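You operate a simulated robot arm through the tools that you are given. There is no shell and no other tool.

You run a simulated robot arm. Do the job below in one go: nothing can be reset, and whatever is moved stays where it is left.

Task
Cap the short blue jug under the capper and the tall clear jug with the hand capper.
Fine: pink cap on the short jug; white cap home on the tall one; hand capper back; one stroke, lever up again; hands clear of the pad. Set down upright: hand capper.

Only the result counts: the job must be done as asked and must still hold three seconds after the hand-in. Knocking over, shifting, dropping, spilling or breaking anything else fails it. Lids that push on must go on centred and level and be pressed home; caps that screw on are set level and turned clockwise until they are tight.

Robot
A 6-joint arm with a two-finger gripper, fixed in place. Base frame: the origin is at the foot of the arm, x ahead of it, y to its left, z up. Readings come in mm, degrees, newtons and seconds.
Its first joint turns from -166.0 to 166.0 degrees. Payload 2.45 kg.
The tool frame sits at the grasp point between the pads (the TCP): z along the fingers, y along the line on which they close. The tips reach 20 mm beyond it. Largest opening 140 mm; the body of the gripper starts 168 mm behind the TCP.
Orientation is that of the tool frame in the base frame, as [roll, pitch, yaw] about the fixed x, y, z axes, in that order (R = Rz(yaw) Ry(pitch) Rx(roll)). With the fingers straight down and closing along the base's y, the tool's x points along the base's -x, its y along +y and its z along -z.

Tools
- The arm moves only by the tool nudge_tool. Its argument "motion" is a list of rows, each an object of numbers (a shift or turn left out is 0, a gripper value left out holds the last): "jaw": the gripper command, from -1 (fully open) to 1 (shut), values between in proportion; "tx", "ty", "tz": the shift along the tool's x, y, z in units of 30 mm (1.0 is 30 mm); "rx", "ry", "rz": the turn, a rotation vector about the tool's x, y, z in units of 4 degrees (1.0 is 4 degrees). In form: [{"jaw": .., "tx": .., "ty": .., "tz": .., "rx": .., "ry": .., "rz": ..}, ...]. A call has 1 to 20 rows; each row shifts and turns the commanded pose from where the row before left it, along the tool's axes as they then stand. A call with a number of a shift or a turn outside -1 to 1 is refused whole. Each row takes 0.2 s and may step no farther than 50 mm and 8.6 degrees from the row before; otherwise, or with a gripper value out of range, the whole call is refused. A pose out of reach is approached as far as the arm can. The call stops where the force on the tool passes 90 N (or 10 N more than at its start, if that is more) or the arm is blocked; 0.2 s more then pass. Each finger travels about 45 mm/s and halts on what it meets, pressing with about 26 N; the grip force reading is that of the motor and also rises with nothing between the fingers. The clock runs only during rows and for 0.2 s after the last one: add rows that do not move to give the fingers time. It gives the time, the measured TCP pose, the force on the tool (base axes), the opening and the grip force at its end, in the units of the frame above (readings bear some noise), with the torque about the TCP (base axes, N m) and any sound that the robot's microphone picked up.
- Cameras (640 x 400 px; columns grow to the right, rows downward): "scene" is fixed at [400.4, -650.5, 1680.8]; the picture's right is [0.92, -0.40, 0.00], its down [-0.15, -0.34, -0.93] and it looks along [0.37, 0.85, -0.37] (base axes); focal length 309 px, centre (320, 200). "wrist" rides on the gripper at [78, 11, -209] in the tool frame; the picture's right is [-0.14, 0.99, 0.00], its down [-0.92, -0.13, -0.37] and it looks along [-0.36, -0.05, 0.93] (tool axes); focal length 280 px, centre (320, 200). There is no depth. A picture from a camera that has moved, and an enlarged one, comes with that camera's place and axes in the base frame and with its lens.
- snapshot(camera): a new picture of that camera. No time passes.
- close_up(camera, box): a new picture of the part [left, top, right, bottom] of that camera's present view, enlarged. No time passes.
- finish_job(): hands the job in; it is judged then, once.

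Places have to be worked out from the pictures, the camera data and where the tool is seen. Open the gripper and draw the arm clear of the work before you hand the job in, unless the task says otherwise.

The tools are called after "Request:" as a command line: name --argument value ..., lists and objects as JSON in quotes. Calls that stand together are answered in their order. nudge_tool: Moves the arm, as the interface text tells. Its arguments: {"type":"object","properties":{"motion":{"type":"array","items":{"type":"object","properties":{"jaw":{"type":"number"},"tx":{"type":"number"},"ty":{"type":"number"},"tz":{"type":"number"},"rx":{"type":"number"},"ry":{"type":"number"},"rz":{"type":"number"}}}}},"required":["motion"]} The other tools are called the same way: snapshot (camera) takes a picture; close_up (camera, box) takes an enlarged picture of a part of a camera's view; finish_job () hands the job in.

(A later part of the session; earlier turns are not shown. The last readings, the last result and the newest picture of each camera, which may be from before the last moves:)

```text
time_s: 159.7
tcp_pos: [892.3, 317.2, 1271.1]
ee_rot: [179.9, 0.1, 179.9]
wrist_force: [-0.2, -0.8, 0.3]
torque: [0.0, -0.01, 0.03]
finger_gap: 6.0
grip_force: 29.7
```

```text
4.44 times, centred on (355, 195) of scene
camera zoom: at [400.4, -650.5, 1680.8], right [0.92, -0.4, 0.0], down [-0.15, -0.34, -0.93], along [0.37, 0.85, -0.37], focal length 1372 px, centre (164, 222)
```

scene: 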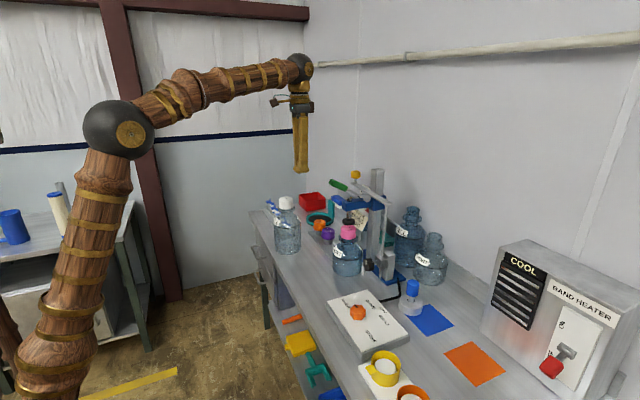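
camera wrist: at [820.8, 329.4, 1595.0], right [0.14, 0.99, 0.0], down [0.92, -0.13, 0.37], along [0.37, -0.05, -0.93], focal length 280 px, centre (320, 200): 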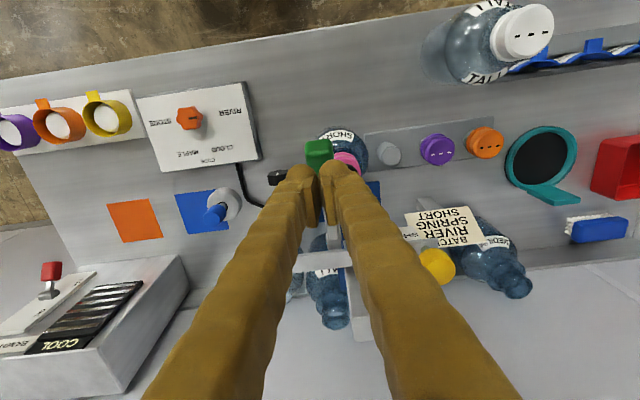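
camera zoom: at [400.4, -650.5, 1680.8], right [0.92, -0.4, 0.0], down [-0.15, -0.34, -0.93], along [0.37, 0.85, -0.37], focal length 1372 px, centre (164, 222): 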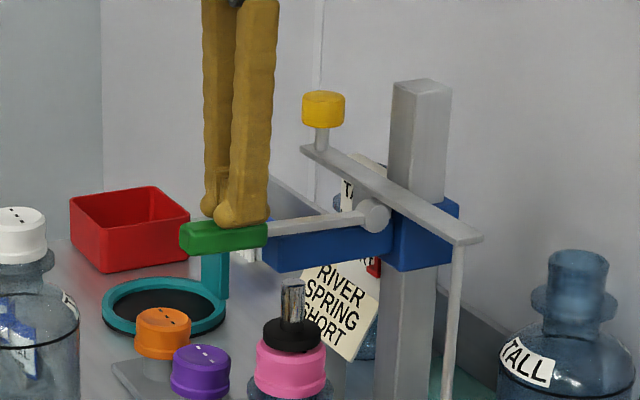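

The disc is now on the cap. Continuing to press in 2–3 mm steps for the seating force.

Request:
nudge_tool --motion '[{"tz": 0.1}, {"tz": 0.1}]'

Request:
nudge_tool --motion '[{"tz": 0.1}, {"tz": 0.1}]'

Request:
close_up --camera "scene" --box '[320, 150, 390, 240]'

Request:
close_up --camera "wrist" --box '[240, 100, 400, 240]'

```text
time_s: 160.3
tcp_pos: [890.6, 319.7, 1265.6]
ee_rot: [179.9, -0.1, 179.8]
wrist_force: [-0.5, -0.3, 0.5]
torque: [0.01, 0.0, -0.03]
finger_gap: 0.0
grip_force: 29.3
```

```text
time_s: 160.9
tcp_pos: [892.3, 319.4, 1260.0]
ee_rot: [179.8, 0.0, 179.9]
wrist_force: [0.4, -0.6, 1.5]
torque: [-0.02, -0.03, 0.01]
finger_gap: 0.1
grip_force: 29.8
```

```text
4.44 times, centred on (355, 195) of scene
camera zoom: at [400.4, -650.5, 1680.8], right [0.92, -0.4, 0.0], down [-0.15, -0.34, -0.93], along [0.37, 0.85, -0.37], focal length 1372 px, centre (164, 222)
```

zoom: 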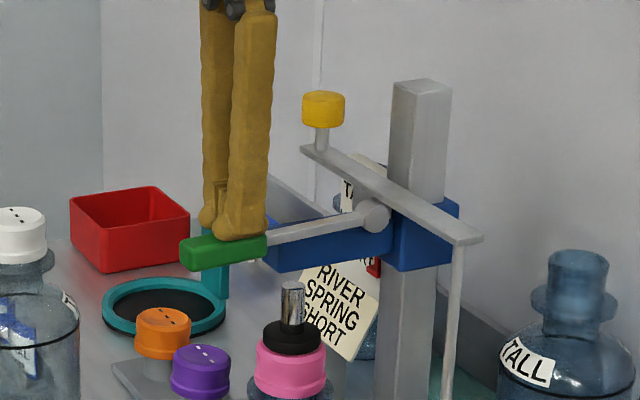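

```text
2.86 times, centred on (320, 170) of wrist
camera zoom: at [813.8, 331.5, 1468.1], right [0.14, 0.99, 0.0], down [0.92, -0.13, 0.37], along [0.37, -0.05, -0.93], focal length 801 px, centre (320, 286)
```

zoom: 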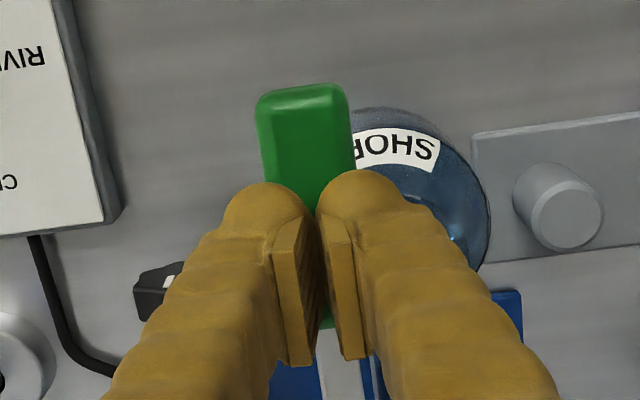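

Lever at about −8°, disc on or near the cap. Zooming in on the disc while continuing the press.

Request:
close_up --camera "scene" --box '[335, 210, 375, 250]'

Request:
nudge_tool --motion '[{"tz": 0.1}, {"tz": 0.1}]'

Request:
close_up --camera "scene" --box '[335, 210, 375, 250]'

```text
10.00 times, centred on (355, 230) of scene
camera zoom: at [400.4, -650.5, 1680.8], right [0.92, -0.4, 0.0], down [-0.15, -0.34, -0.93], along [0.37, 0.85, -0.37], focal length 3087 px, centre (-30, -100)
```

zoom: 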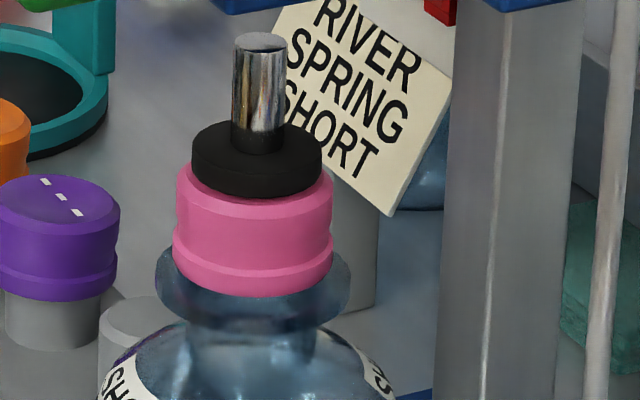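

```text
time_s: 161.5
tcp_pos: [891.2, 318.6, 1253.8]
ee_rot: [179.9, 0.1, 179.8]
wrist_force: [-0.4, -0.1, 2.1]
torque: [-0.02, -0.02, 0.01]
finger_gap: 0.0
grip_force: 29.9
```

```text
10.00 times, centred on (355, 230) of scene
camera zoom: at [400.4, -650.5, 1680.8], right [0.92, -0.4, 0.0], down [-0.15, -0.34, -0.93], along [0.37, 0.85, -0.37], focal length 3087 px, centre (-30, -100)
```

zoom: 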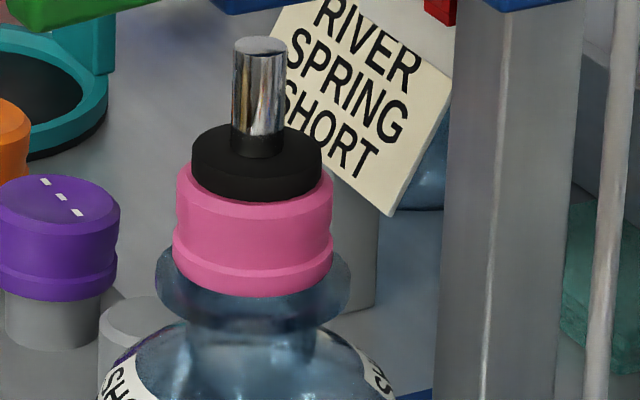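

The disc is seated centrally on the cap and moving slowly. Continuing the press.

Request:
nudge_tool --motion '[{"tz": 0.1}, {"tz": 0.1}, {"tz": 0.1}]'

Request:
close_up --camera "scene" --box '[335, 210, 375, 250]'

Request:
close_up --camera "scene" --box '[320, 150, 390, 240]'

```text
time_s: 162.3
tcp_pos: [891.3, 318.8, 1244.8]
ee_rot: [179.9, 0.0, 179.9]
wrist_force: [-0.7, -2.3, 2.6]
torque: [-0.07, 0.06, 0.0]
finger_gap: 5.9
grip_force: 29.9
```

```text
10.00 times, centred on (355, 230) of scene
camera zoom: at [400.4, -650.5, 1680.8], right [0.92, -0.4, 0.0], down [-0.15, -0.34, -0.93], along [0.37, 0.85, -0.37], focal length 3087 px, centre (-30, -100)
```

zoom: 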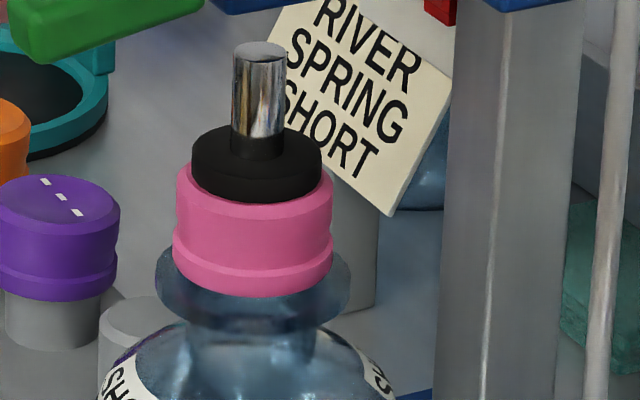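

```text
4.44 times, centred on (355, 195) of scene
camera zoom: at [400.4, -650.5, 1680.8], right [0.92, -0.4, 0.0], down [-0.15, -0.34, -0.93], along [0.37, 0.85, -0.37], focal length 1372 px, centre (164, 222)
```

zoom: 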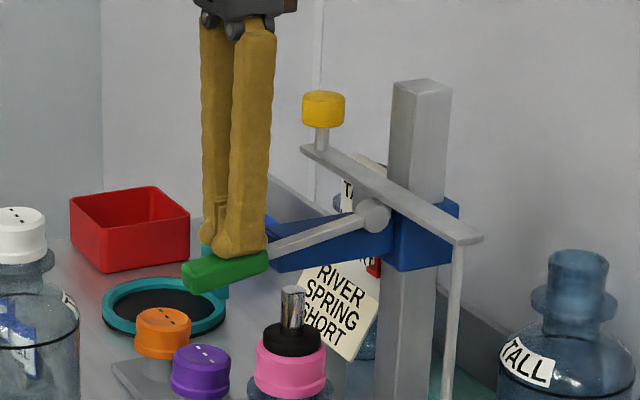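

The disc holds on the cap while the rod compresses its spring, so the press is building. I'll carry on to the bottom of the stroke.

Request:
nudge_tool --motion '[{"tz": 0.1, "tx": 0.02}, {"tz": 0.1, "tx": 0.02}, {"tz": 0.1, "tx": 0.02}]'

Request:
nudge_tool --motion '[{"tz": 0.1, "tx": 0.02}, {"tz": 0.1, "tx": 0.02}, {"tz": 0.1, "tx": 0.02}]'

Request:
close_up --camera "scene" --box '[335, 210, 375, 250]'

Request:
close_up --camera "scene" --box '[320, 150, 390, 240]'

```text
time_s: 163.1
tcp_pos: [889.2, 319.3, 1235.3]
ee_rot: [179.9, 0.0, 179.9]
wrist_force: [-1.4, -0.2, 2.1]
torque: [0.0, -0.01, 0.02]
finger_gap: 5.9
grip_force: 29.3
```

```text
time_s: 163.9
tcp_pos: [887.3, 318.0, 1225.7]
ee_rot: [179.8, 0.0, 179.9]
wrist_force: [-0.2, 0.9, 4.7]
torque: [0.01, -0.04, 0.0]
finger_gap: 5.9
grip_force: 29.4
```

```text
10.00 times, centred on (355, 230) of scene
camera zoom: at [400.4, -650.5, 1680.8], right [0.92, -0.4, 0.0], down [-0.15, -0.34, -0.93], along [0.37, 0.85, -0.37], focal length 3087 px, centre (-30, -100)
```

zoom: 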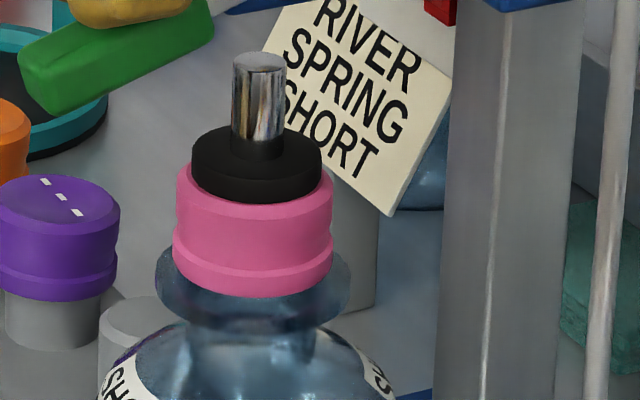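

```text
4.44 times, centred on (355, 195) of scene
camera zoom: at [400.4, -650.5, 1680.8], right [0.92, -0.4, 0.0], down [-0.15, -0.34, -0.93], along [0.37, 0.85, -0.37], focal length 1372 px, centre (164, 222)
```

zoom: 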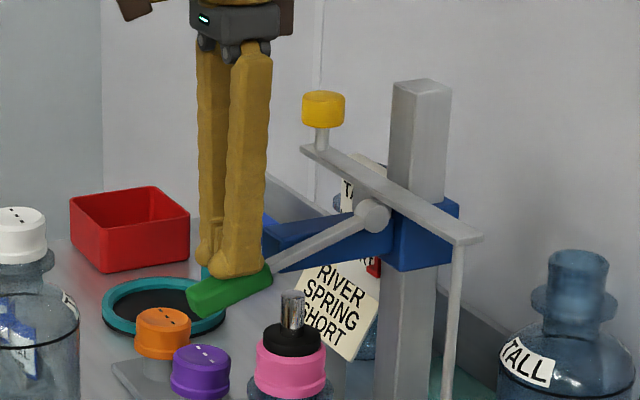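

Force is slowly rising, with the lever at about −28°. Continuing the same stroke, now following the arc back toward +x.

Request:
nudge_tool --motion '[{"tz": 0.1, "tx": -0.02}, {"tz": 0.1, "tx": -0.03}, {"tz": 0.1, "tx": -0.03}]'

Request:
nudge_tool --motion '[{"tz": 0.1, "tx": -0.03}, {"tz": 0.1, "tx": -0.04}, {"tz": 0.1, "tx": -0.04}]'

Request:
close_up --camera "scene" --box '[335, 210, 375, 250]'

Request:
close_up --camera "scene" --box '[320, 150, 390, 240]'

```text
time_s: 164.7
tcp_pos: [891.1, 319.0, 1215.5]
ee_rot: [179.7, 0.0, 179.9]
wrist_force: [-0.6, -0.9, 3.8]
torque: [0.0, -0.05, -0.05]
finger_gap: 6.0
grip_force: 29.7
```

```text
time_s: 165.5
tcp_pos: [894.3, 318.7, 1206.8]
ee_rot: [179.9, 0.0, 179.9]
wrist_force: [-2.7, 0.6, 4.0]
torque: [0.03, 0.01, 0.03]
finger_gap: 6.1
grip_force: 29.1
```

```text
10.00 times, centred on (355, 230) of scene
camera zoom: at [400.4, -650.5, 1680.8], right [0.92, -0.4, 0.0], down [-0.15, -0.34, -0.93], along [0.37, 0.85, -0.37], focal length 3087 px, centre (-30, -100)
```

zoom: 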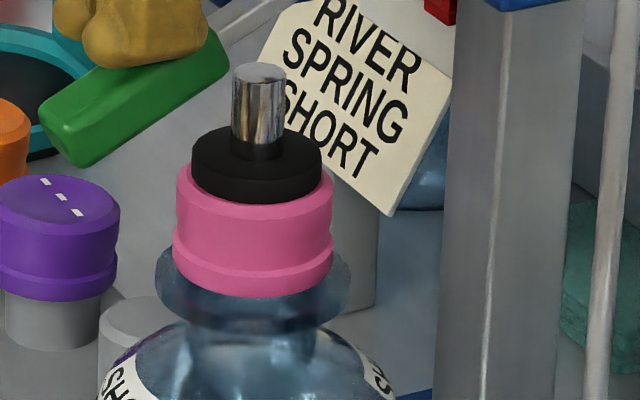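

```text
4.44 times, centred on (355, 195) of scene
camera zoom: at [400.4, -650.5, 1680.8], right [0.92, -0.4, 0.0], down [-0.15, -0.34, -0.93], along [0.37, 0.85, -0.37], focal length 1372 px, centre (164, 222)
```

zoom: 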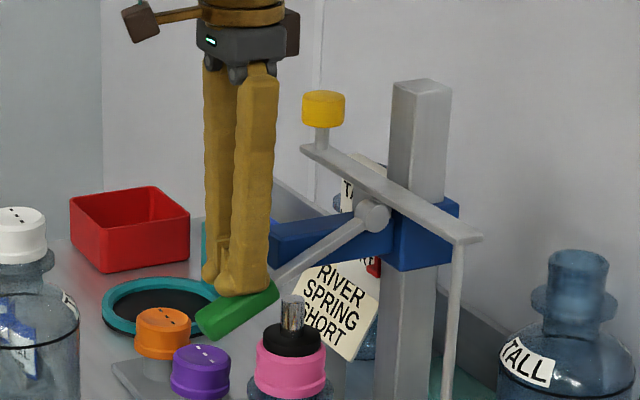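

Still travelling (rod top descending, lever about −37°). Continuing.

Request:
nudge_tool --motion '[{"tz": 0.1, "tx": -0.04}, {"tz": 0.1, "tx": -0.05}, {"tz": 0.1, "tx": -0.05}]'

Request:
nudge_tool --motion '[{"tz": 0.1, "tx": -0.05}, {"tz": 0.1, "tx": -0.06}]'

Request:
close_up --camera "scene" --box '[335, 210, 375, 250]'

Request:
close_up --camera "scene" --box '[320, 150, 390, 240]'

```text
time_s: 166.3
tcp_pos: [898.7, 318.3, 1199.7]
ee_rot: [179.9, 0.1, 179.9]
wrist_force: [-3.9, -3.9, 9.0]
torque: [-0.06, -0.05, -0.05]
finger_gap: 6.0
grip_force: 29.9
```

```text
time_s: 166.9
tcp_pos: [899.1, 318.5, 1198.0]
ee_rot: [179.8, 0.0, 179.9]
wrist_force: [-62.6, -14.4, 65.9]
torque: [-0.37, 0.08, -0.19]
finger_gap: 6.0
grip_force: 29.1
```

```text
10.00 times, centred on (355, 230) of scene
camera zoom: at [400.4, -650.5, 1680.8], right [0.92, -0.4, 0.0], down [-0.15, -0.34, -0.93], along [0.37, 0.85, -0.37], focal length 3087 px, centre (-30, -100)
```

zoom: 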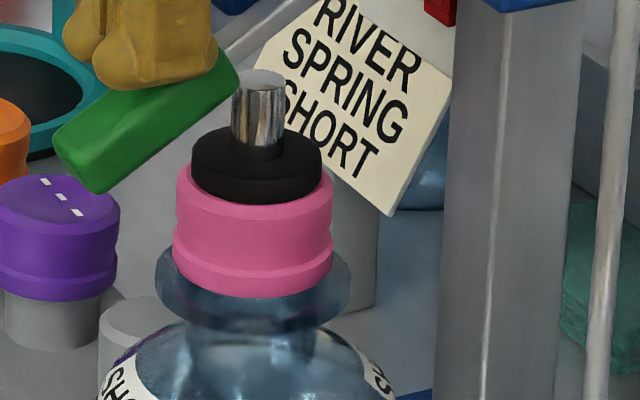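

```text
4.44 times, centred on (355, 195) of scene
camera zoom: at [400.4, -650.5, 1680.8], right [0.92, -0.4, 0.0], down [-0.15, -0.34, -0.93], along [0.37, 0.85, -0.37], focal length 1372 px, centre (164, 222)
```

zoom: 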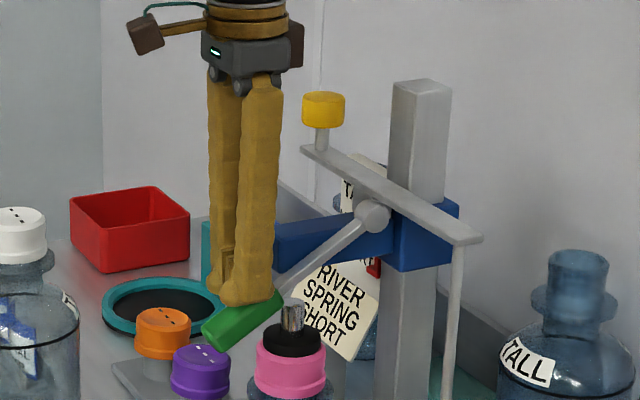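

The lever has hit its bottom stop (about 90 N) with the disc centred on the cap, so the stroke is complete. I'll retrace the arc upward slowly and see whether the lever returns by itself.

Request:
nudge_tool --motion '[{"tz": -0.1, "tx": 0.06}, {"tz": -0.1, "tx": 0.05}, {"tz": -0.1, "tx": 0.05}, {"tz": -0.1, "tx": 0.05}, {"tz": -0.1, "tx": 0.04}, {"tz": -0.1, "tx": 0.04}]'

Request:
close_up --camera "scene" --box '[320, 150, 390, 240]'

```text
time_s: 168.3
tcp_pos: [893.7, 318.8, 1209.9]
ee_rot: [179.9, 0.1, 179.9]
wrist_force: [0.0, 0.6, -0.3]
torque: [-0.02, -0.03, 0.02]
finger_gap: 0.0
grip_force: 29.5
```

```text
4.44 times, centred on (355, 195) of scene
camera zoom: at [400.4, -650.5, 1680.8], right [0.92, -0.4, 0.0], down [-0.15, -0.34, -0.93], along [0.37, 0.85, -0.37], focal length 1372 px, centre (164, 222)
```

zoom: 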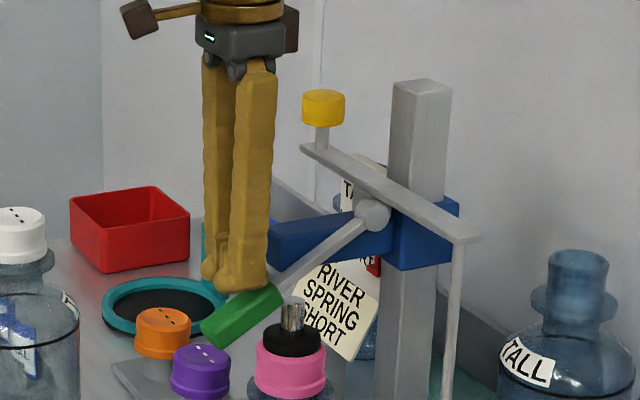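

It isn't clear whether the lever follows. I'll wait a moment and compare.

Request:
nudge_tool --motion '[{"tz": -0.2}, {"tz": -0.2}, {"tz": -0.2}, {}, {}]'

Request:
close_up --camera "scene" --box '[320, 150, 390, 240]'

Request:
close_up --camera "scene" --box '[335, 210, 375, 250]'

```text
time_s: 169.5
tcp_pos: [892.8, 320.1, 1228.4]
ee_rot: [179.9, 0.0, 179.9]
wrist_force: [0.4, -0.1, -0.5]
torque: [-0.01, -0.02, -0.01]
finger_gap: 0.2
grip_force: 29.8
```

```text
4.44 times, centred on (355, 195) of scene
camera zoom: at [400.4, -650.5, 1680.8], right [0.92, -0.4, 0.0], down [-0.15, -0.34, -0.93], along [0.37, 0.85, -0.37], focal length 1372 px, centre (164, 222)
```

zoom: 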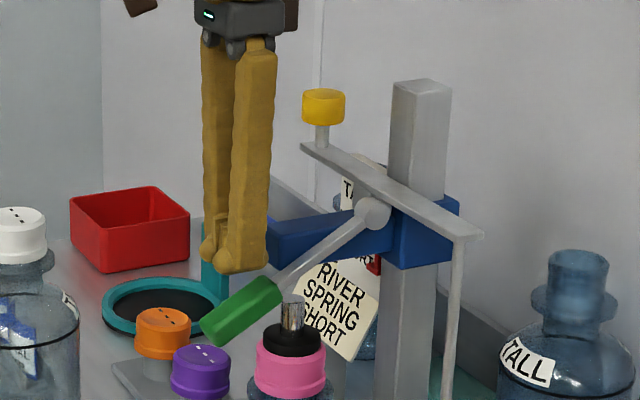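

```text
10.00 times, centred on (355, 230) of scene
camera zoom: at [400.4, -650.5, 1680.8], right [0.92, -0.4, 0.0], down [-0.15, -0.34, -0.93], along [0.37, 0.85, -0.37], focal length 3087 px, centre (-30, -100)
```

zoom: 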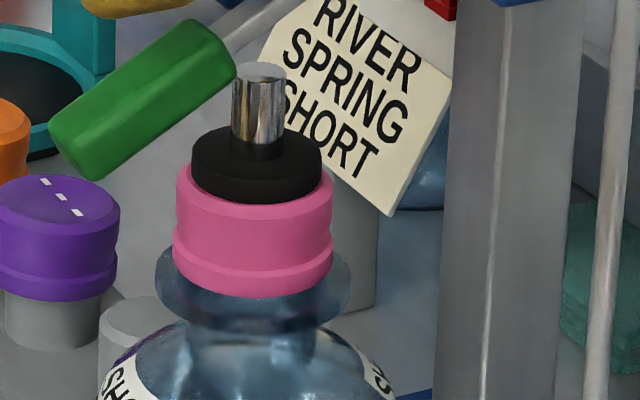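

The lever stays down by itself, so I must raise it. I'll grip the handle from above and guide it up along its arc, and first I'll check the handle's y centre with the wrist view.

Request:
nudge_tool --motion '[{"tz": -0.6, "tx": 0.1}, {"tz": -0.6, "tx": 0.15}, {"tz": -0.4, "tx": 0.15, "jaw": 0.3}, {}, {}]'

Request:
snapshot --camera "wrist"

Request:
close_up --camera "wrist" --box '[240, 80, 400, 220]'

Request:
close_up --camera "scene" --box '[320, 150, 390, 240]'

```text
time_s: 170.7
tcp_pos: [879.8, 319.1, 1278.2]
ee_rot: [179.9, -0.1, 179.9]
wrist_force: [-0.6, 0.2, 0.3]
torque: [-0.03, -0.01, 0.02]
finger_gap: 48.9
grip_force: 0.0
```

```text
taken
camera wrist: at [802.3, 330.5, 1485.1], right [0.14, 0.99, 0.0], down [0.92, -0.13, 0.37], along [0.37, -0.05, -0.93], focal length 280 px, centre (320, 200)
```

wrist: 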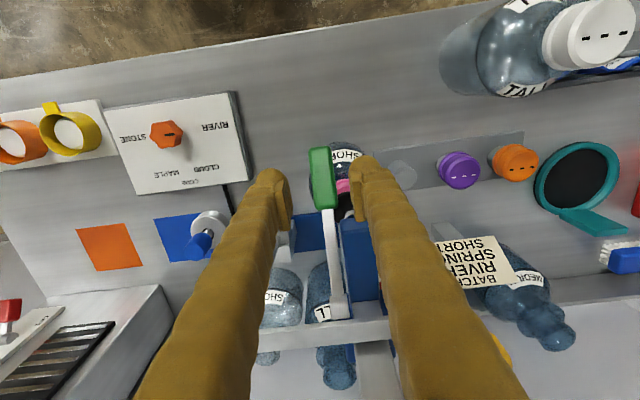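

```text
2.86 times, centred on (320, 150) of wrist
camera zoom: at [802.3, 330.5, 1485.1], right [0.14, 0.99, 0.0], down [0.92, -0.13, 0.37], along [0.37, -0.05, -0.93], focal length 801 px, centre (320, 343)
```

zoom: 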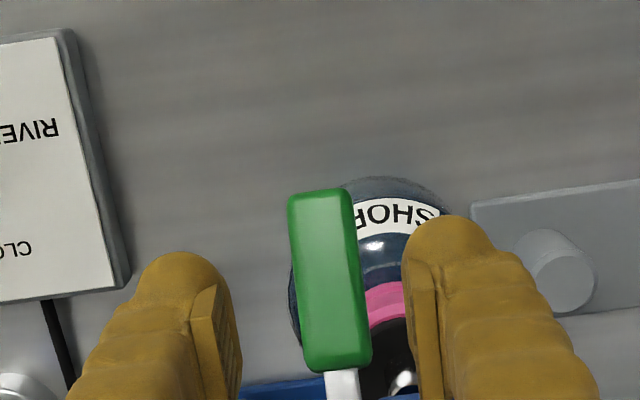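

```text
4.44 times, centred on (355, 195) of scene
camera zoom: at [400.4, -650.5, 1680.8], right [0.92, -0.4, 0.0], down [-0.15, -0.34, -0.93], along [0.37, 0.85, -0.37], focal length 1372 px, centre (164, 222)
```

zoom: 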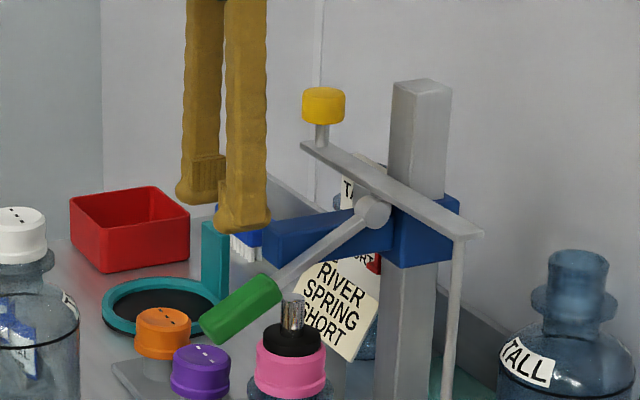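

The handle centre is at y≈321.4. I'll trim +1.8 mm in y and descend around the handle, with jaws at 49 mm.

Request:
nudge_tool --motion '[{"ty": 0.06, "tx": -0.05}, {"tz": 0.52}, {"tz": 0.52}, {"tz": 0.52}, {"tz": 0.52}, {"tz": 0.52}, {"tz": 0.52}, {"tz": 0.52}, {"tz": 0.5}, {}]'

Request:
close_up --camera "scene" --box '[320, 150, 390, 240]'

Request:
close_up --camera "wrist" --box '[240, 120, 400, 260]'

```text
time_s: 172.9
tcp_pos: [882.8, 320.5, 1154.7]
ee_rot: [179.9, -0.1, 179.9]
wrist_force: [0.1, -0.2, 0.8]
torque: [0.02, 0.0, 0.0]
finger_gap: 48.9
grip_force: 0.0
```

```text
4.44 times, centred on (355, 195) of scene
camera zoom: at [400.4, -650.5, 1680.8], right [0.92, -0.4, 0.0], down [-0.15, -0.34, -0.93], along [0.37, 0.85, -0.37], focal length 1372 px, centre (164, 222)
```

zoom: 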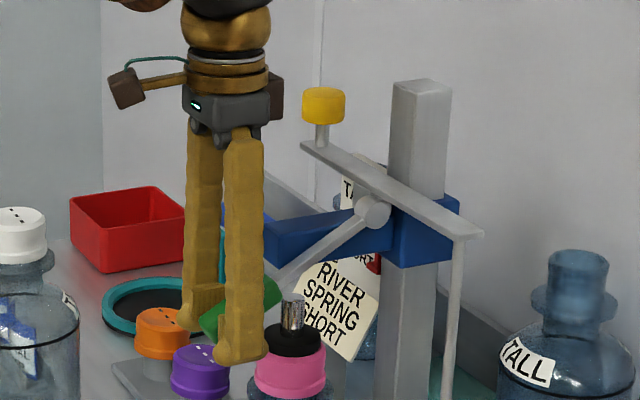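

```text
2.86 times, centred on (320, 190) of wrist
camera zoom: at [804.8, 332.4, 1362.7], right [0.14, 0.99, 0.0], down [0.92, -0.13, 0.37], along [0.37, -0.05, -0.93], focal length 801 px, centre (320, 229)
```

zoom: 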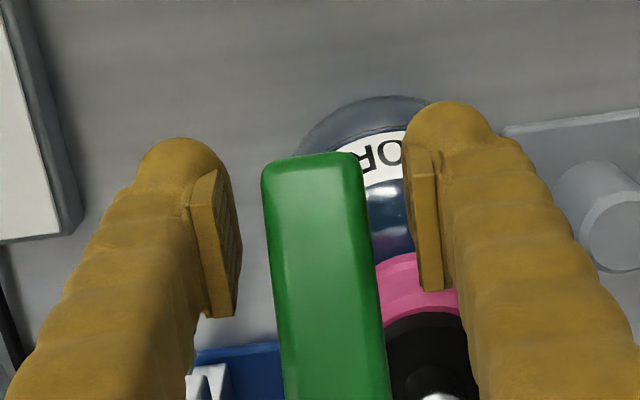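

Handle is between the pads. I'll close on it, then lift along the arc, checking after the first part.

Request:
nudge_tool --motion '[{"jaw": 1}, {}, {}, {}]'

Request:
nudge_tool --motion '[{"tx": 0.105, "tz": -0.212}, {"tx": 0.105, "tz": -0.212}, {"tx": 0.087, "tz": -0.22}, {"tx": 0.087, "tz": -0.22}, {}]'

Request:
close_up --camera "scene" --box '[320, 150, 390, 240]'

```text
time_s: 173.9
tcp_pos: [881.7, 319.2, 1154.0]
ee_rot: [180.0, 0.0, 179.9]
wrist_force: [-1.8, -12.2, 2.0]
torque: [-0.15, -0.27, 0.13]
finger_gap: 26.7
grip_force: 45.1
```

```text
time_s: 175.1
tcp_pos: [870.1, 320.2, 1179.0]
ee_rot: [179.9, 0.0, 179.9]
wrist_force: [-5.4, -16.6, -9.4]
torque: [-0.2, 0.89, 0.08]
finger_gap: 26.9
grip_force: 45.4
```

```text
4.44 times, centred on (355, 195) of scene
camera zoom: at [400.4, -650.5, 1680.8], right [0.92, -0.4, 0.0], down [-0.15, -0.34, -0.93], along [0.37, 0.85, -0.37], focal length 1372 px, centre (164, 222)
```

zoom: 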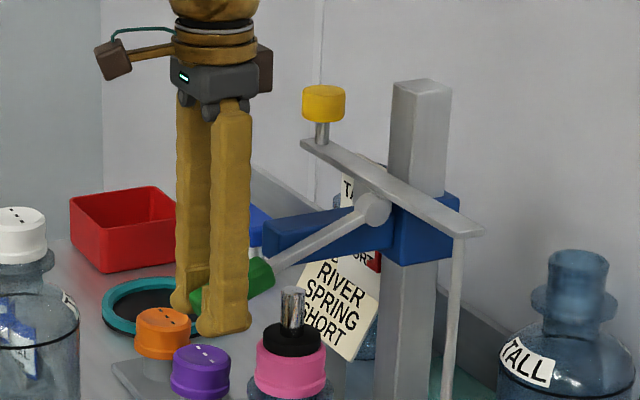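

The lever is rising with the grip. I'll relax the side load by about 1.5 mm in −y and continue the arc up.

Request:
nudge_tool --motion '[{"ty": -0.05}, {"tx": 0.068, "tz": -0.226}, {"tx": 0.068, "tz": -0.226}, {"tx": 0.047, "tz": -0.231}, {"tx": 0.047, "tz": -0.231}, {"tx": 0.027, "tz": -0.235}, {"tx": 0.027, "tz": -0.235}, {"tx": 0.007, "tz": -0.236}, {"tx": 0.007, "tz": -0.236}, {}]'

Request:
close_up --camera "scene" --box '[320, 150, 390, 240]'

```text
time_s: 177.3
tcp_pos: [862.5, 319.5, 1235.2]
ee_rot: [179.8, 0.1, 179.9]
wrist_force: [-17.1, 21.8, -7.4]
torque: [0.18, 0.98, 0.07]
finger_gap: 26.7
grip_force: 44.8
```

```text
4.44 times, centred on (355, 195) of scene
camera zoom: at [400.4, -650.5, 1680.8], right [0.92, -0.4, 0.0], down [-0.15, -0.34, -0.93], along [0.37, 0.85, -0.37], focal length 1372 px, centre (164, 222)
```

zoom: 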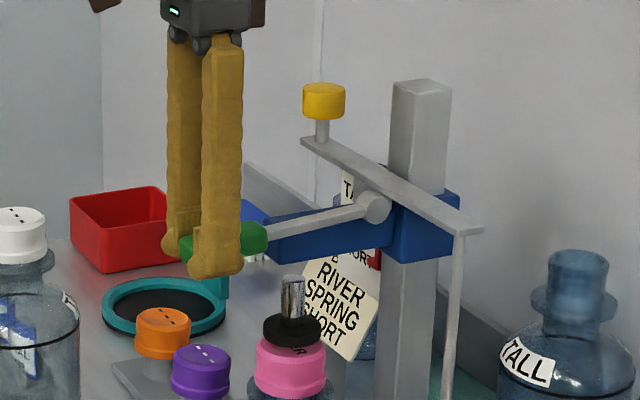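

The plunger is rising with the lever. I'll trim the residual side loads and continue up.

Request:
nudge_tool --motion '[{"ty": 0.03, "tx": 0.04}, {"tx": -0.015, "tz": -0.236}, {"tx": -0.015, "tz": -0.236}, {"tx": -0.035, "tz": -0.235}, {"tx": -0.035, "tz": -0.235}, {}]'

Request:
nudge_tool --motion '[{"tx": -0.055, "tz": -0.23}, {"tx": -0.055, "tz": -0.23}, {"tx": -0.075, "tz": -0.223}, {"tx": -0.075, "tz": -0.223}, {}]'

Request:
close_up --camera "scene" --box '[320, 150, 390, 240]'

```text
time_s: 178.7
tcp_pos: [863.6, 319.2, 1264.4]
ee_rot: [179.9, 0.0, 179.9]
wrist_force: [-30.0, 1.9, -4.8]
torque: [-0.03, 1.08, 0.09]
finger_gap: 27.2
grip_force: 44.8
```

```text
time_s: 179.9
tcp_pos: [872.4, 319.1, 1291.5]
ee_rot: [179.9, 0.1, 179.9]
wrist_force: [-11.8, -0.4, -6.4]
torque: [-0.04, 1.21, 0.11]
finger_gap: 26.8
grip_force: 45.5
```

```text
4.44 times, centred on (355, 195) of scene
camera zoom: at [400.4, -650.5, 1680.8], right [0.92, -0.4, 0.0], down [-0.15, -0.34, -0.93], along [0.37, 0.85, -0.37], focal length 1372 px, centre (164, 222)
```

zoom: 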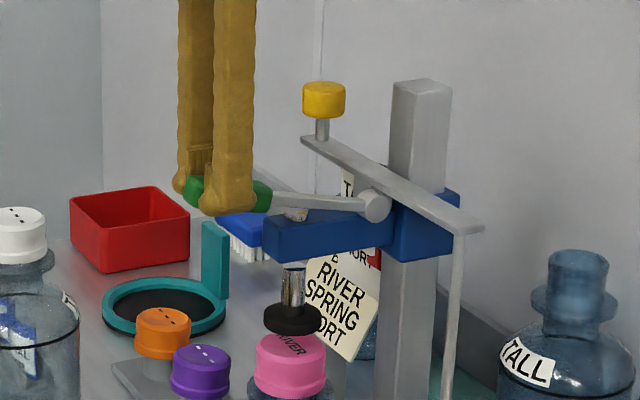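

The cap now shows "RIVER" stamped on top, so the stroke registered and printed the batch code. Raising the lever the rest of the way to its original up position.

Request:
nudge_tool --motion '[{"tx": -0.085, "tz": -0.218}, {"tx": -0.095, "tz": -0.218}, {"tx": -0.1, "tz": -0.19}, {}]'

Request:
close_up --camera "scene" --box '[320, 150, 390, 240]'

```text
time_s: 180.9
tcp_pos: [879.3, 319.3, 1308.6]
ee_rot: [179.9, 0.0, 179.9]
wrist_force: [-16.8, -9.3, -3.3]
torque: [-0.13, 1.17, 0.04]
finger_gap: 27.1
grip_force: 45.1
```

```text
4.44 times, centred on (355, 195) of scene
camera zoom: at [400.4, -650.5, 1680.8], right [0.92, -0.4, 0.0], down [-0.15, -0.34, -0.93], along [0.37, 0.85, -0.37], focal length 1372 px, centre (164, 222)
```

zoom: 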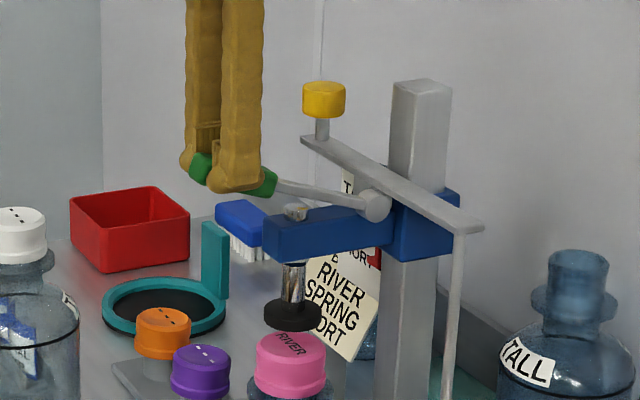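

Close to the top. I'll compare the plunger and lever to their initial position with a zoom.

Request:
close_up --camera "scene" --box '[335, 210, 375, 250]'

Request:
close_up --camera "scene" --box '[320, 160, 460, 248]'

```text
10.00 times, centred on (355, 230) of scene
camera zoom: at [400.4, -650.5, 1680.8], right [0.92, -0.4, 0.0], down [-0.15, -0.34, -0.93], along [0.37, 0.85, -0.37], focal length 3087 px, centre (-30, -100)
```

zoom: 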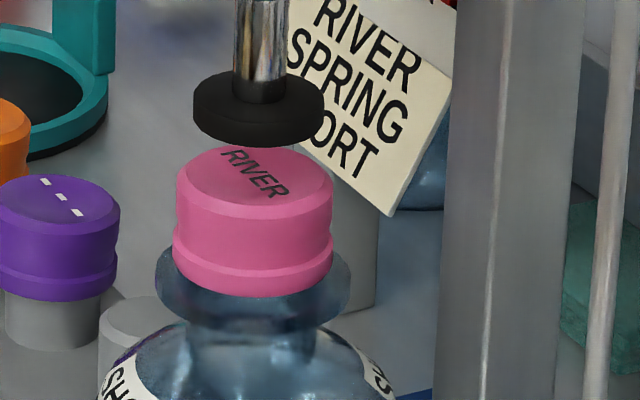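

```text
4.55 times, centred on (390, 204) of scene
camera zoom: at [400.4, -650.5, 1680.8], right [0.92, -0.4, 0.0], down [-0.15, -0.34, -0.93], along [0.37, 0.85, -0.37], focal length 1403 px, centre (2, 182)
```

zoom: 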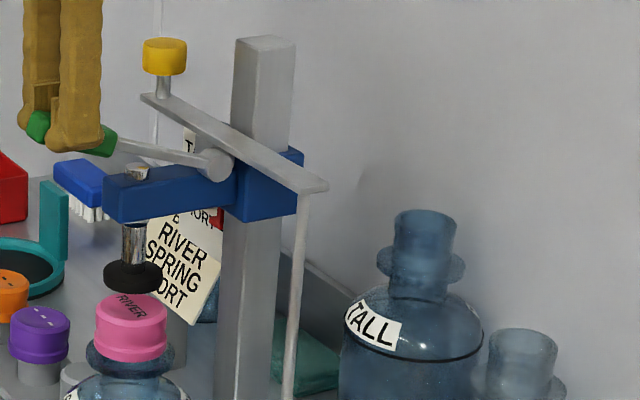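

The whole head carriage now sits roughly 9 mm higher than at the start, because the spring and my lift slid it up the column. I'll release the lever first and see where things settle.

Request:
nudge_tool --motion '[{"jaw": 0.5}, {"jaw": 0.3}, {}, {}, {}]'

Request:
close_up --camera "scene" --box '[320, 160, 460, 248]'

Request:
close_up --camera "scene" --box '[335, 210, 375, 250]'

```text
time_s: 182.1
tcp_pos: [878.9, 320.6, 1307.9]
ee_rot: [179.9, 0.0, 179.9]
wrist_force: [0.1, 0.3, -0.5]
torque: [0.02, 0.01, -0.02]
finger_gap: 49.3
grip_force: 0.2
```

```text
4.55 times, centred on (390, 204) of scene
camera zoom: at [400.4, -650.5, 1680.8], right [0.92, -0.4, 0.0], down [-0.15, -0.34, -0.93], along [0.37, 0.85, -0.37], focal length 1403 px, centre (2, 182)
```

zoom: 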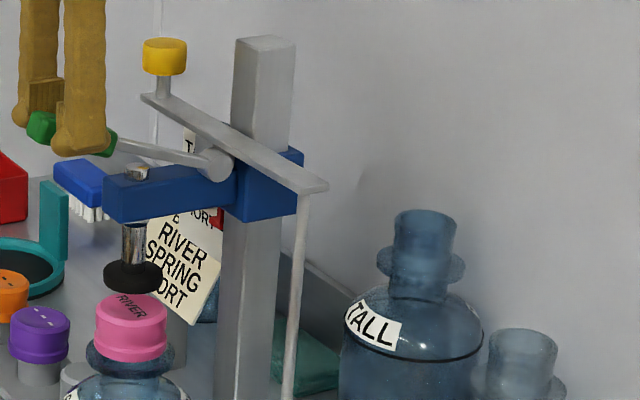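

```text
10.00 times, centred on (355, 230) of scene
camera zoom: at [400.4, -650.5, 1680.8], right [0.92, -0.4, 0.0], down [-0.15, -0.34, -0.93], along [0.37, 0.85, -0.37], focal length 3087 px, centre (-30, -100)
```

zoom: 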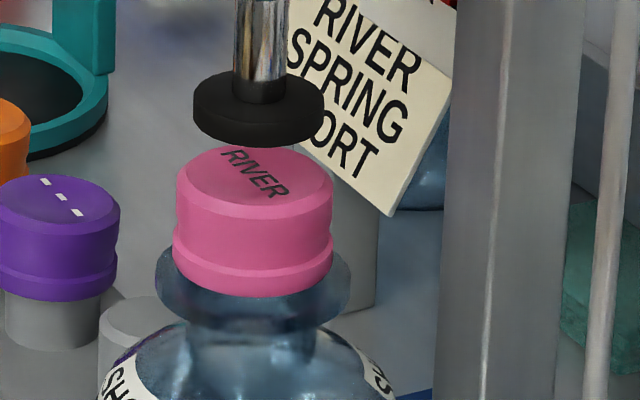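

The head stayed about 9 mm high and the lever is only about 17° up instead of 29°, so both need fixing. I'll back off upward and look at the head scale and bar from the front.

Request:
nudge_tool --motion '[{"tz": -0.5}, {"tz": -0.8}, {"tz": -0.8}, {"tz": -0.8}, {"tx": 0.9}, {"tx": 0.9}, {"tx": 0.9}, {"tx": 0.9}, {"tx": 0.9}, {"ry": -1}, {"ry": -1}, {"ry": -1}, {"ry": -1}, {"ry": -1}, {"ry": -1}, {"ry": -1}, {"ry": -1}, {"ry": -1}, {"ry": -1}]'

Request:
snapshot --camera "wrist"

Request:
close_up --camera "scene" --box '[320, 160, 460, 248]'

```text
time_s: 186.1
tcp_pos: [743.8, 319.2, 1397.7]
ee_rot: [179.9, 40.2, 179.9]
wrist_force: [1.1, 0.6, 0.1]
torque: [0.0, 0.02, -0.01]
finger_gap: 49.1
grip_force: 0.0
```

```text
taken
camera wrist: at [550.7, 332.2, 1505.3], right [0.11, 0.99, 0.09], down [0.47, -0.13, 0.87], along [0.88, -0.05, -0.48], focal length 280 px, centre (320, 200)
```

wrist: 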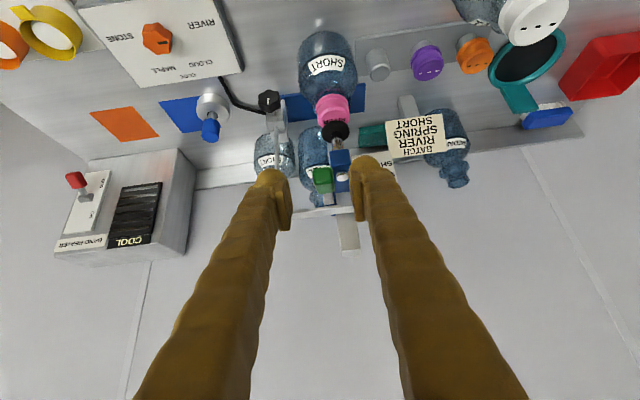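

```text
4.55 times, centred on (390, 204) of scene
camera zoom: at [400.4, -650.5, 1680.8], right [0.92, -0.4, 0.0], down [-0.15, -0.34, -0.93], along [0.37, 0.85, -0.37], focal length 1403 px, centre (2, 182)
```

zoom: 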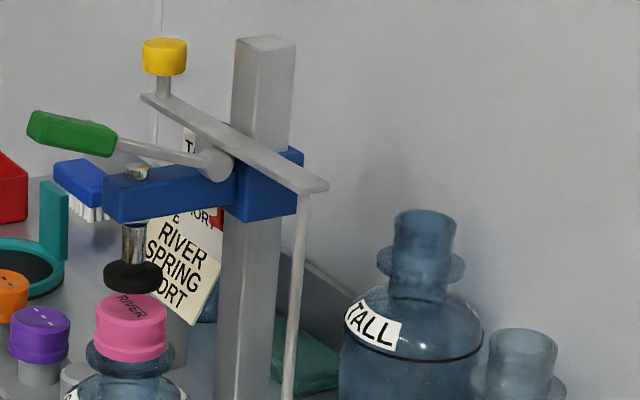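

The lever is visibly lower than its original up angle. I'll shift the camera for a clear view of the SHORT/MEDIUM/TALL pointer.

Request:
nudge_tool --motion '[{"ty": 0.8, "tx": 0.4, "tz": -0.3}, {"ty": 0.8, "tx": 0.5, "tz": -0.1}, {"tx": 0.43, "tz": 0.51}, {"tx": 0.43, "tz": 0.51}, {"tx": 0.43, "tz": 0.51}, {"tx": 0.43, "tz": 0.51}, {"jaw": -0.6}, {}, {}]'

Request:
snapshot --camera "wrist"

Request:
close_up --camera "wrist" --box '[260, 170, 400, 310]'

```text
time_s: 188.1
tcp_pos: [718.2, 367.9, 1307.3]
ee_rot: [179.9, 39.9, 179.8]
wrist_force: [-0.2, -0.3, 0.9]
torque: [-0.03, -0.01, 0.01]
finger_gap: 112.2
grip_force: 0.1
```

```text
taken
camera wrist: at [523.5, 379.7, 1417.3], right [0.11, 0.99, 0.09], down [0.47, -0.13, 0.87], along [0.88, -0.05, -0.48], focal length 280 px, centre (320, 200)
```

wrist: 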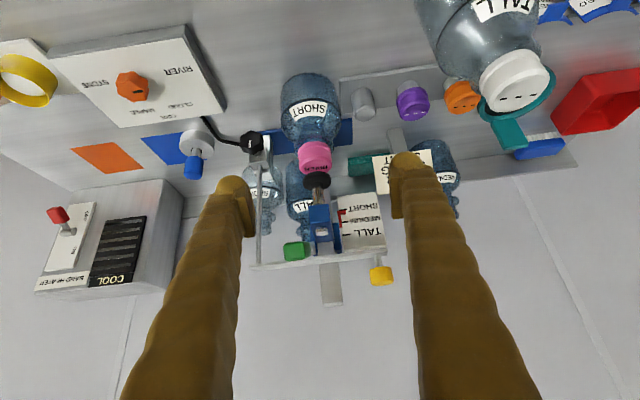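

```text
2.86 times, centred on (330, 240) of wrist
camera zoom: at [523.5, 379.7, 1417.3], right [0.11, 0.99, 0.09], down [0.47, -0.13, 0.87], along [0.88, -0.05, -0.48], focal length 801 px, centre (291, 86)
```

zoom: 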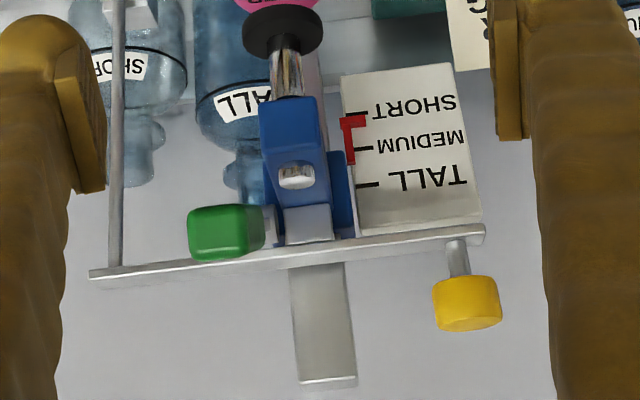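

The pointer flag now sits about 8 mm above the SHORT tick. First I'll bring the lever fully up by pushing from beneath with closed, near-horizontal fingers, since gripping it is what dragged the head. Rotating the tool to about 80° tilt, clear of everything.

Request:
nudge_tool --motion '[{"jaw": 1, "ry": -1}, {"ry": -1}, {"ry": -1}, {"ry": -1}, {"ry": -1}, {"ry": -1}, {"ry": -1}, {"ry": -1}, {"ry": -1}, {"ry": -1}, {}]'

Request:
snapshot --camera "scene"

Request:
snapshot --camera "wrist"

```text
time_s: 190.5
tcp_pos: [716.7, 367.1, 1307.1]
ee_rot: [179.5, 80.2, 179.3]
wrist_force: [-0.5, -0.1, 0.6]
torque: [0.02, 0.05, -0.03]
finger_gap: 0.0
grip_force: 25.8
```

```text
taken
```

scene: 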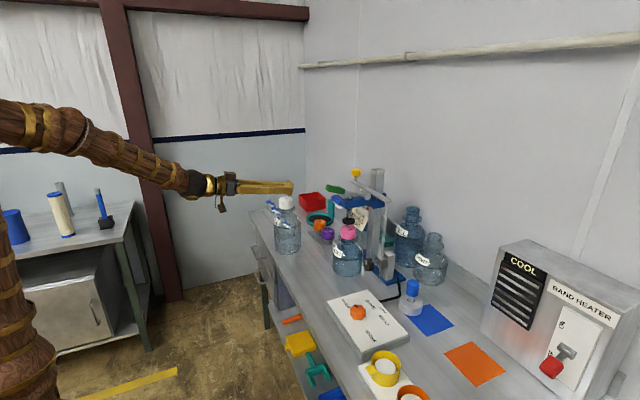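

```text
taken
camera wrist: at [498.4, 379.7, 1265.7], right [0.03, 0.99, 0.14], down [-0.2, -0.13, 0.97], along [0.98, -0.05, 0.2], focal length 280 px, centre (320, 200)
```

wrist: 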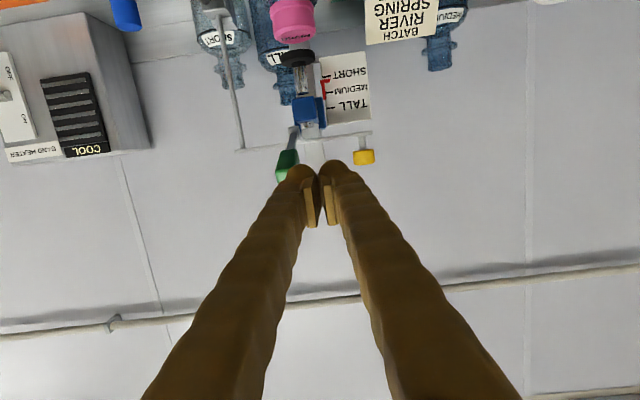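

Now I'll move below the lever's handle level, in front of it, aligned at y≈321.

Request:
nudge_tool --motion '[{"tx": 0.52, "ty": -0.51, "tz": 0.1}, {"tx": 0.52, "ty": -0.52, "tz": 0.1}, {"tx": 0.53, "ty": -0.52, "tz": 0.1}, {"tz": 0.9}, {"tz": 0.9}, {"tz": 0.88}, {}]'

Request:
close_up --camera "scene" --box '[280, 160, 400, 248]'

Request:
snapshot --camera "wrist"

```text
time_s: 192.1
tcp_pos: [798.7, 320.3, 1247.4]
ee_rot: [179.6, 80.0, 179.5]
wrist_force: [-0.1, 0.1, 0.6]
torque: [-0.01, -0.01, 0.0]
finger_gap: 0.0
grip_force: 26.3
```

```text
4.55 times, centred on (340, 204) of scene
camera zoom: at [400.4, -650.5, 1680.8], right [0.92, -0.4, 0.0], down [-0.15, -0.34, -0.93], along [0.37, 0.85, -0.37], focal length 1403 px, centre (229, 182)
```

zoom: 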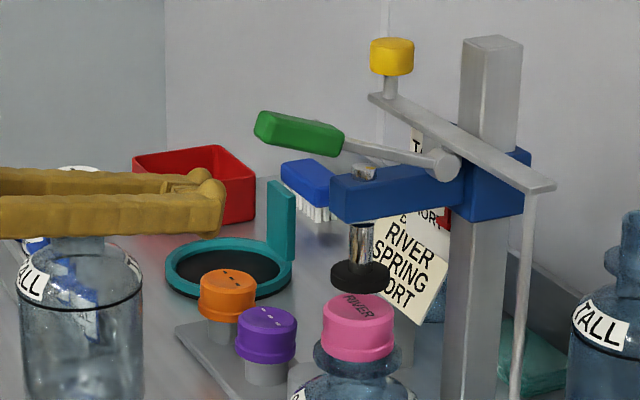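

```text
taken
camera wrist: at [578.5, 332.6, 1204.8], right [0.03, 0.99, 0.14], down [-0.2, -0.13, 0.97], along [0.98, -0.05, 0.2], focal length 280 px, centre (320, 200)
```

wrist: 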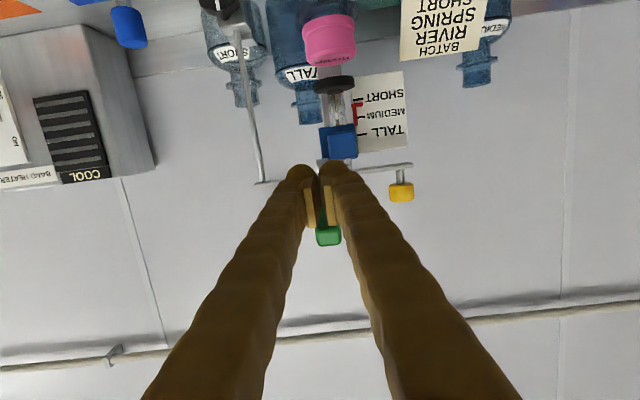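

The fingers are below the handle. I'll advance 55 mm under it, then raise gently.

Request:
nudge_tool --motion '[{"tx": -0.08, "tz": 0.451}, {"tx": -0.08, "tz": 0.451}, {"tx": -0.08, "tz": 0.451}, {"tx": -0.08, "tz": 0.451}, {}]'

Request:
nudge_tool --motion '[{"tx": -0.164, "tz": -0.029}, {"tx": -0.164, "tz": -0.029}, {"tx": -0.164, "tz": -0.029}]'

Request:
close_up --camera "scene" --box '[280, 160, 400, 248]'

```text
time_s: 193.3
tcp_pos: [851.5, 319.1, 1244.8]
ee_rot: [179.5, 80.0, 179.3]
wrist_force: [-0.4, -0.8, 0.0]
torque: [0.01, 0.0, -0.02]
finger_gap: 0.0
grip_force: 25.5
```

```text
time_s: 194.1
tcp_pos: [850.3, 322.5, 1260.4]
ee_rot: [179.5, 80.0, 179.4]
wrist_force: [-0.2, 0.1, 0.0]
torque: [0.01, -0.04, -0.02]
finger_gap: 0.0
grip_force: 26.1
```

```text
4.55 times, centred on (340, 204) of scene
camera zoom: at [400.4, -650.5, 1680.8], right [0.92, -0.4, 0.0], down [-0.15, -0.34, -0.93], along [0.37, 0.85, -0.37], focal length 1403 px, centre (229, 182)
```

zoom: 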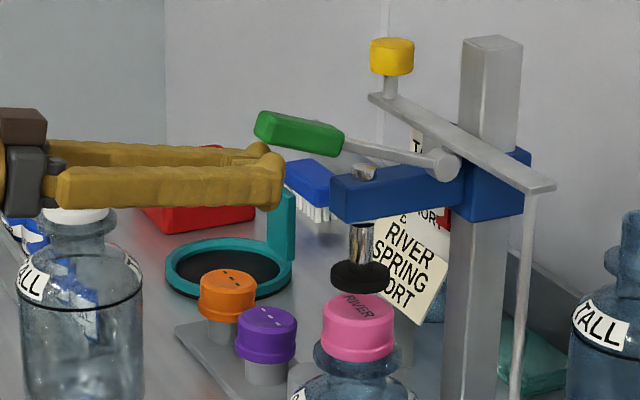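

Fingers are just under the handle. Raising in small steps, watching the lever rotate while the carriage should stay put.

Request:
nudge_tool --motion '[{"tx": -0.131, "tz": -0.023}, {"tx": -0.131, "tz": -0.023}, {"tx": -0.131, "tz": -0.023}]'

Request:
close_up --camera "scene" --box '[280, 160, 400, 248]'

Request:
nudge_tool --motion '[{"tx": -0.131, "tz": -0.023}, {"tx": -0.131, "tz": -0.023}, {"tx": -0.131, "tz": -0.023}]'

Request:
close_up --camera "scene" --box '[280, 160, 400, 248]'

```text
time_s: 194.9
tcp_pos: [849.4, 321.1, 1273.0]
ee_rot: [179.4, 79.9, 179.4]
wrist_force: [-1.0, -0.9, -2.6]
torque: [-0.03, 0.06, 0.04]
finger_gap: 5.7
grip_force: 29.8
```

```text
4.55 times, centred on (340, 204) of scene
camera zoom: at [400.4, -650.5, 1680.8], right [0.92, -0.4, 0.0], down [-0.15, -0.34, -0.93], along [0.37, 0.85, -0.37], focal length 1403 px, centre (229, 182)
```

zoom: 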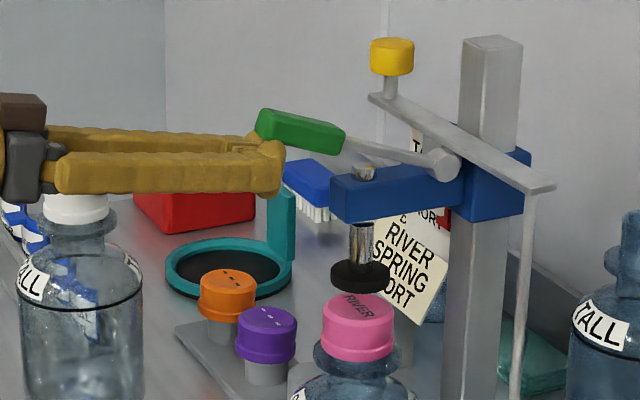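

```text
time_s: 195.7
tcp_pos: [850.7, 320.6, 1286.6]
ee_rot: [179.4, 79.9, 179.3]
wrist_force: [-0.9, 0.5, -2.2]
torque: [-0.04, 0.03, -0.03]
finger_gap: 5.9
grip_force: 29.4
```

```text
4.55 times, centred on (340, 204) of scene
camera zoom: at [400.4, -650.5, 1680.8], right [0.92, -0.4, 0.0], down [-0.15, -0.34, -0.93], along [0.37, 0.85, -0.37], focal length 1403 px, centre (229, 182)
```

zoom: 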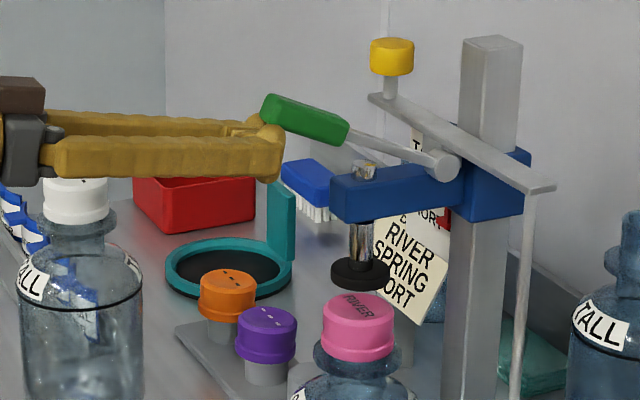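

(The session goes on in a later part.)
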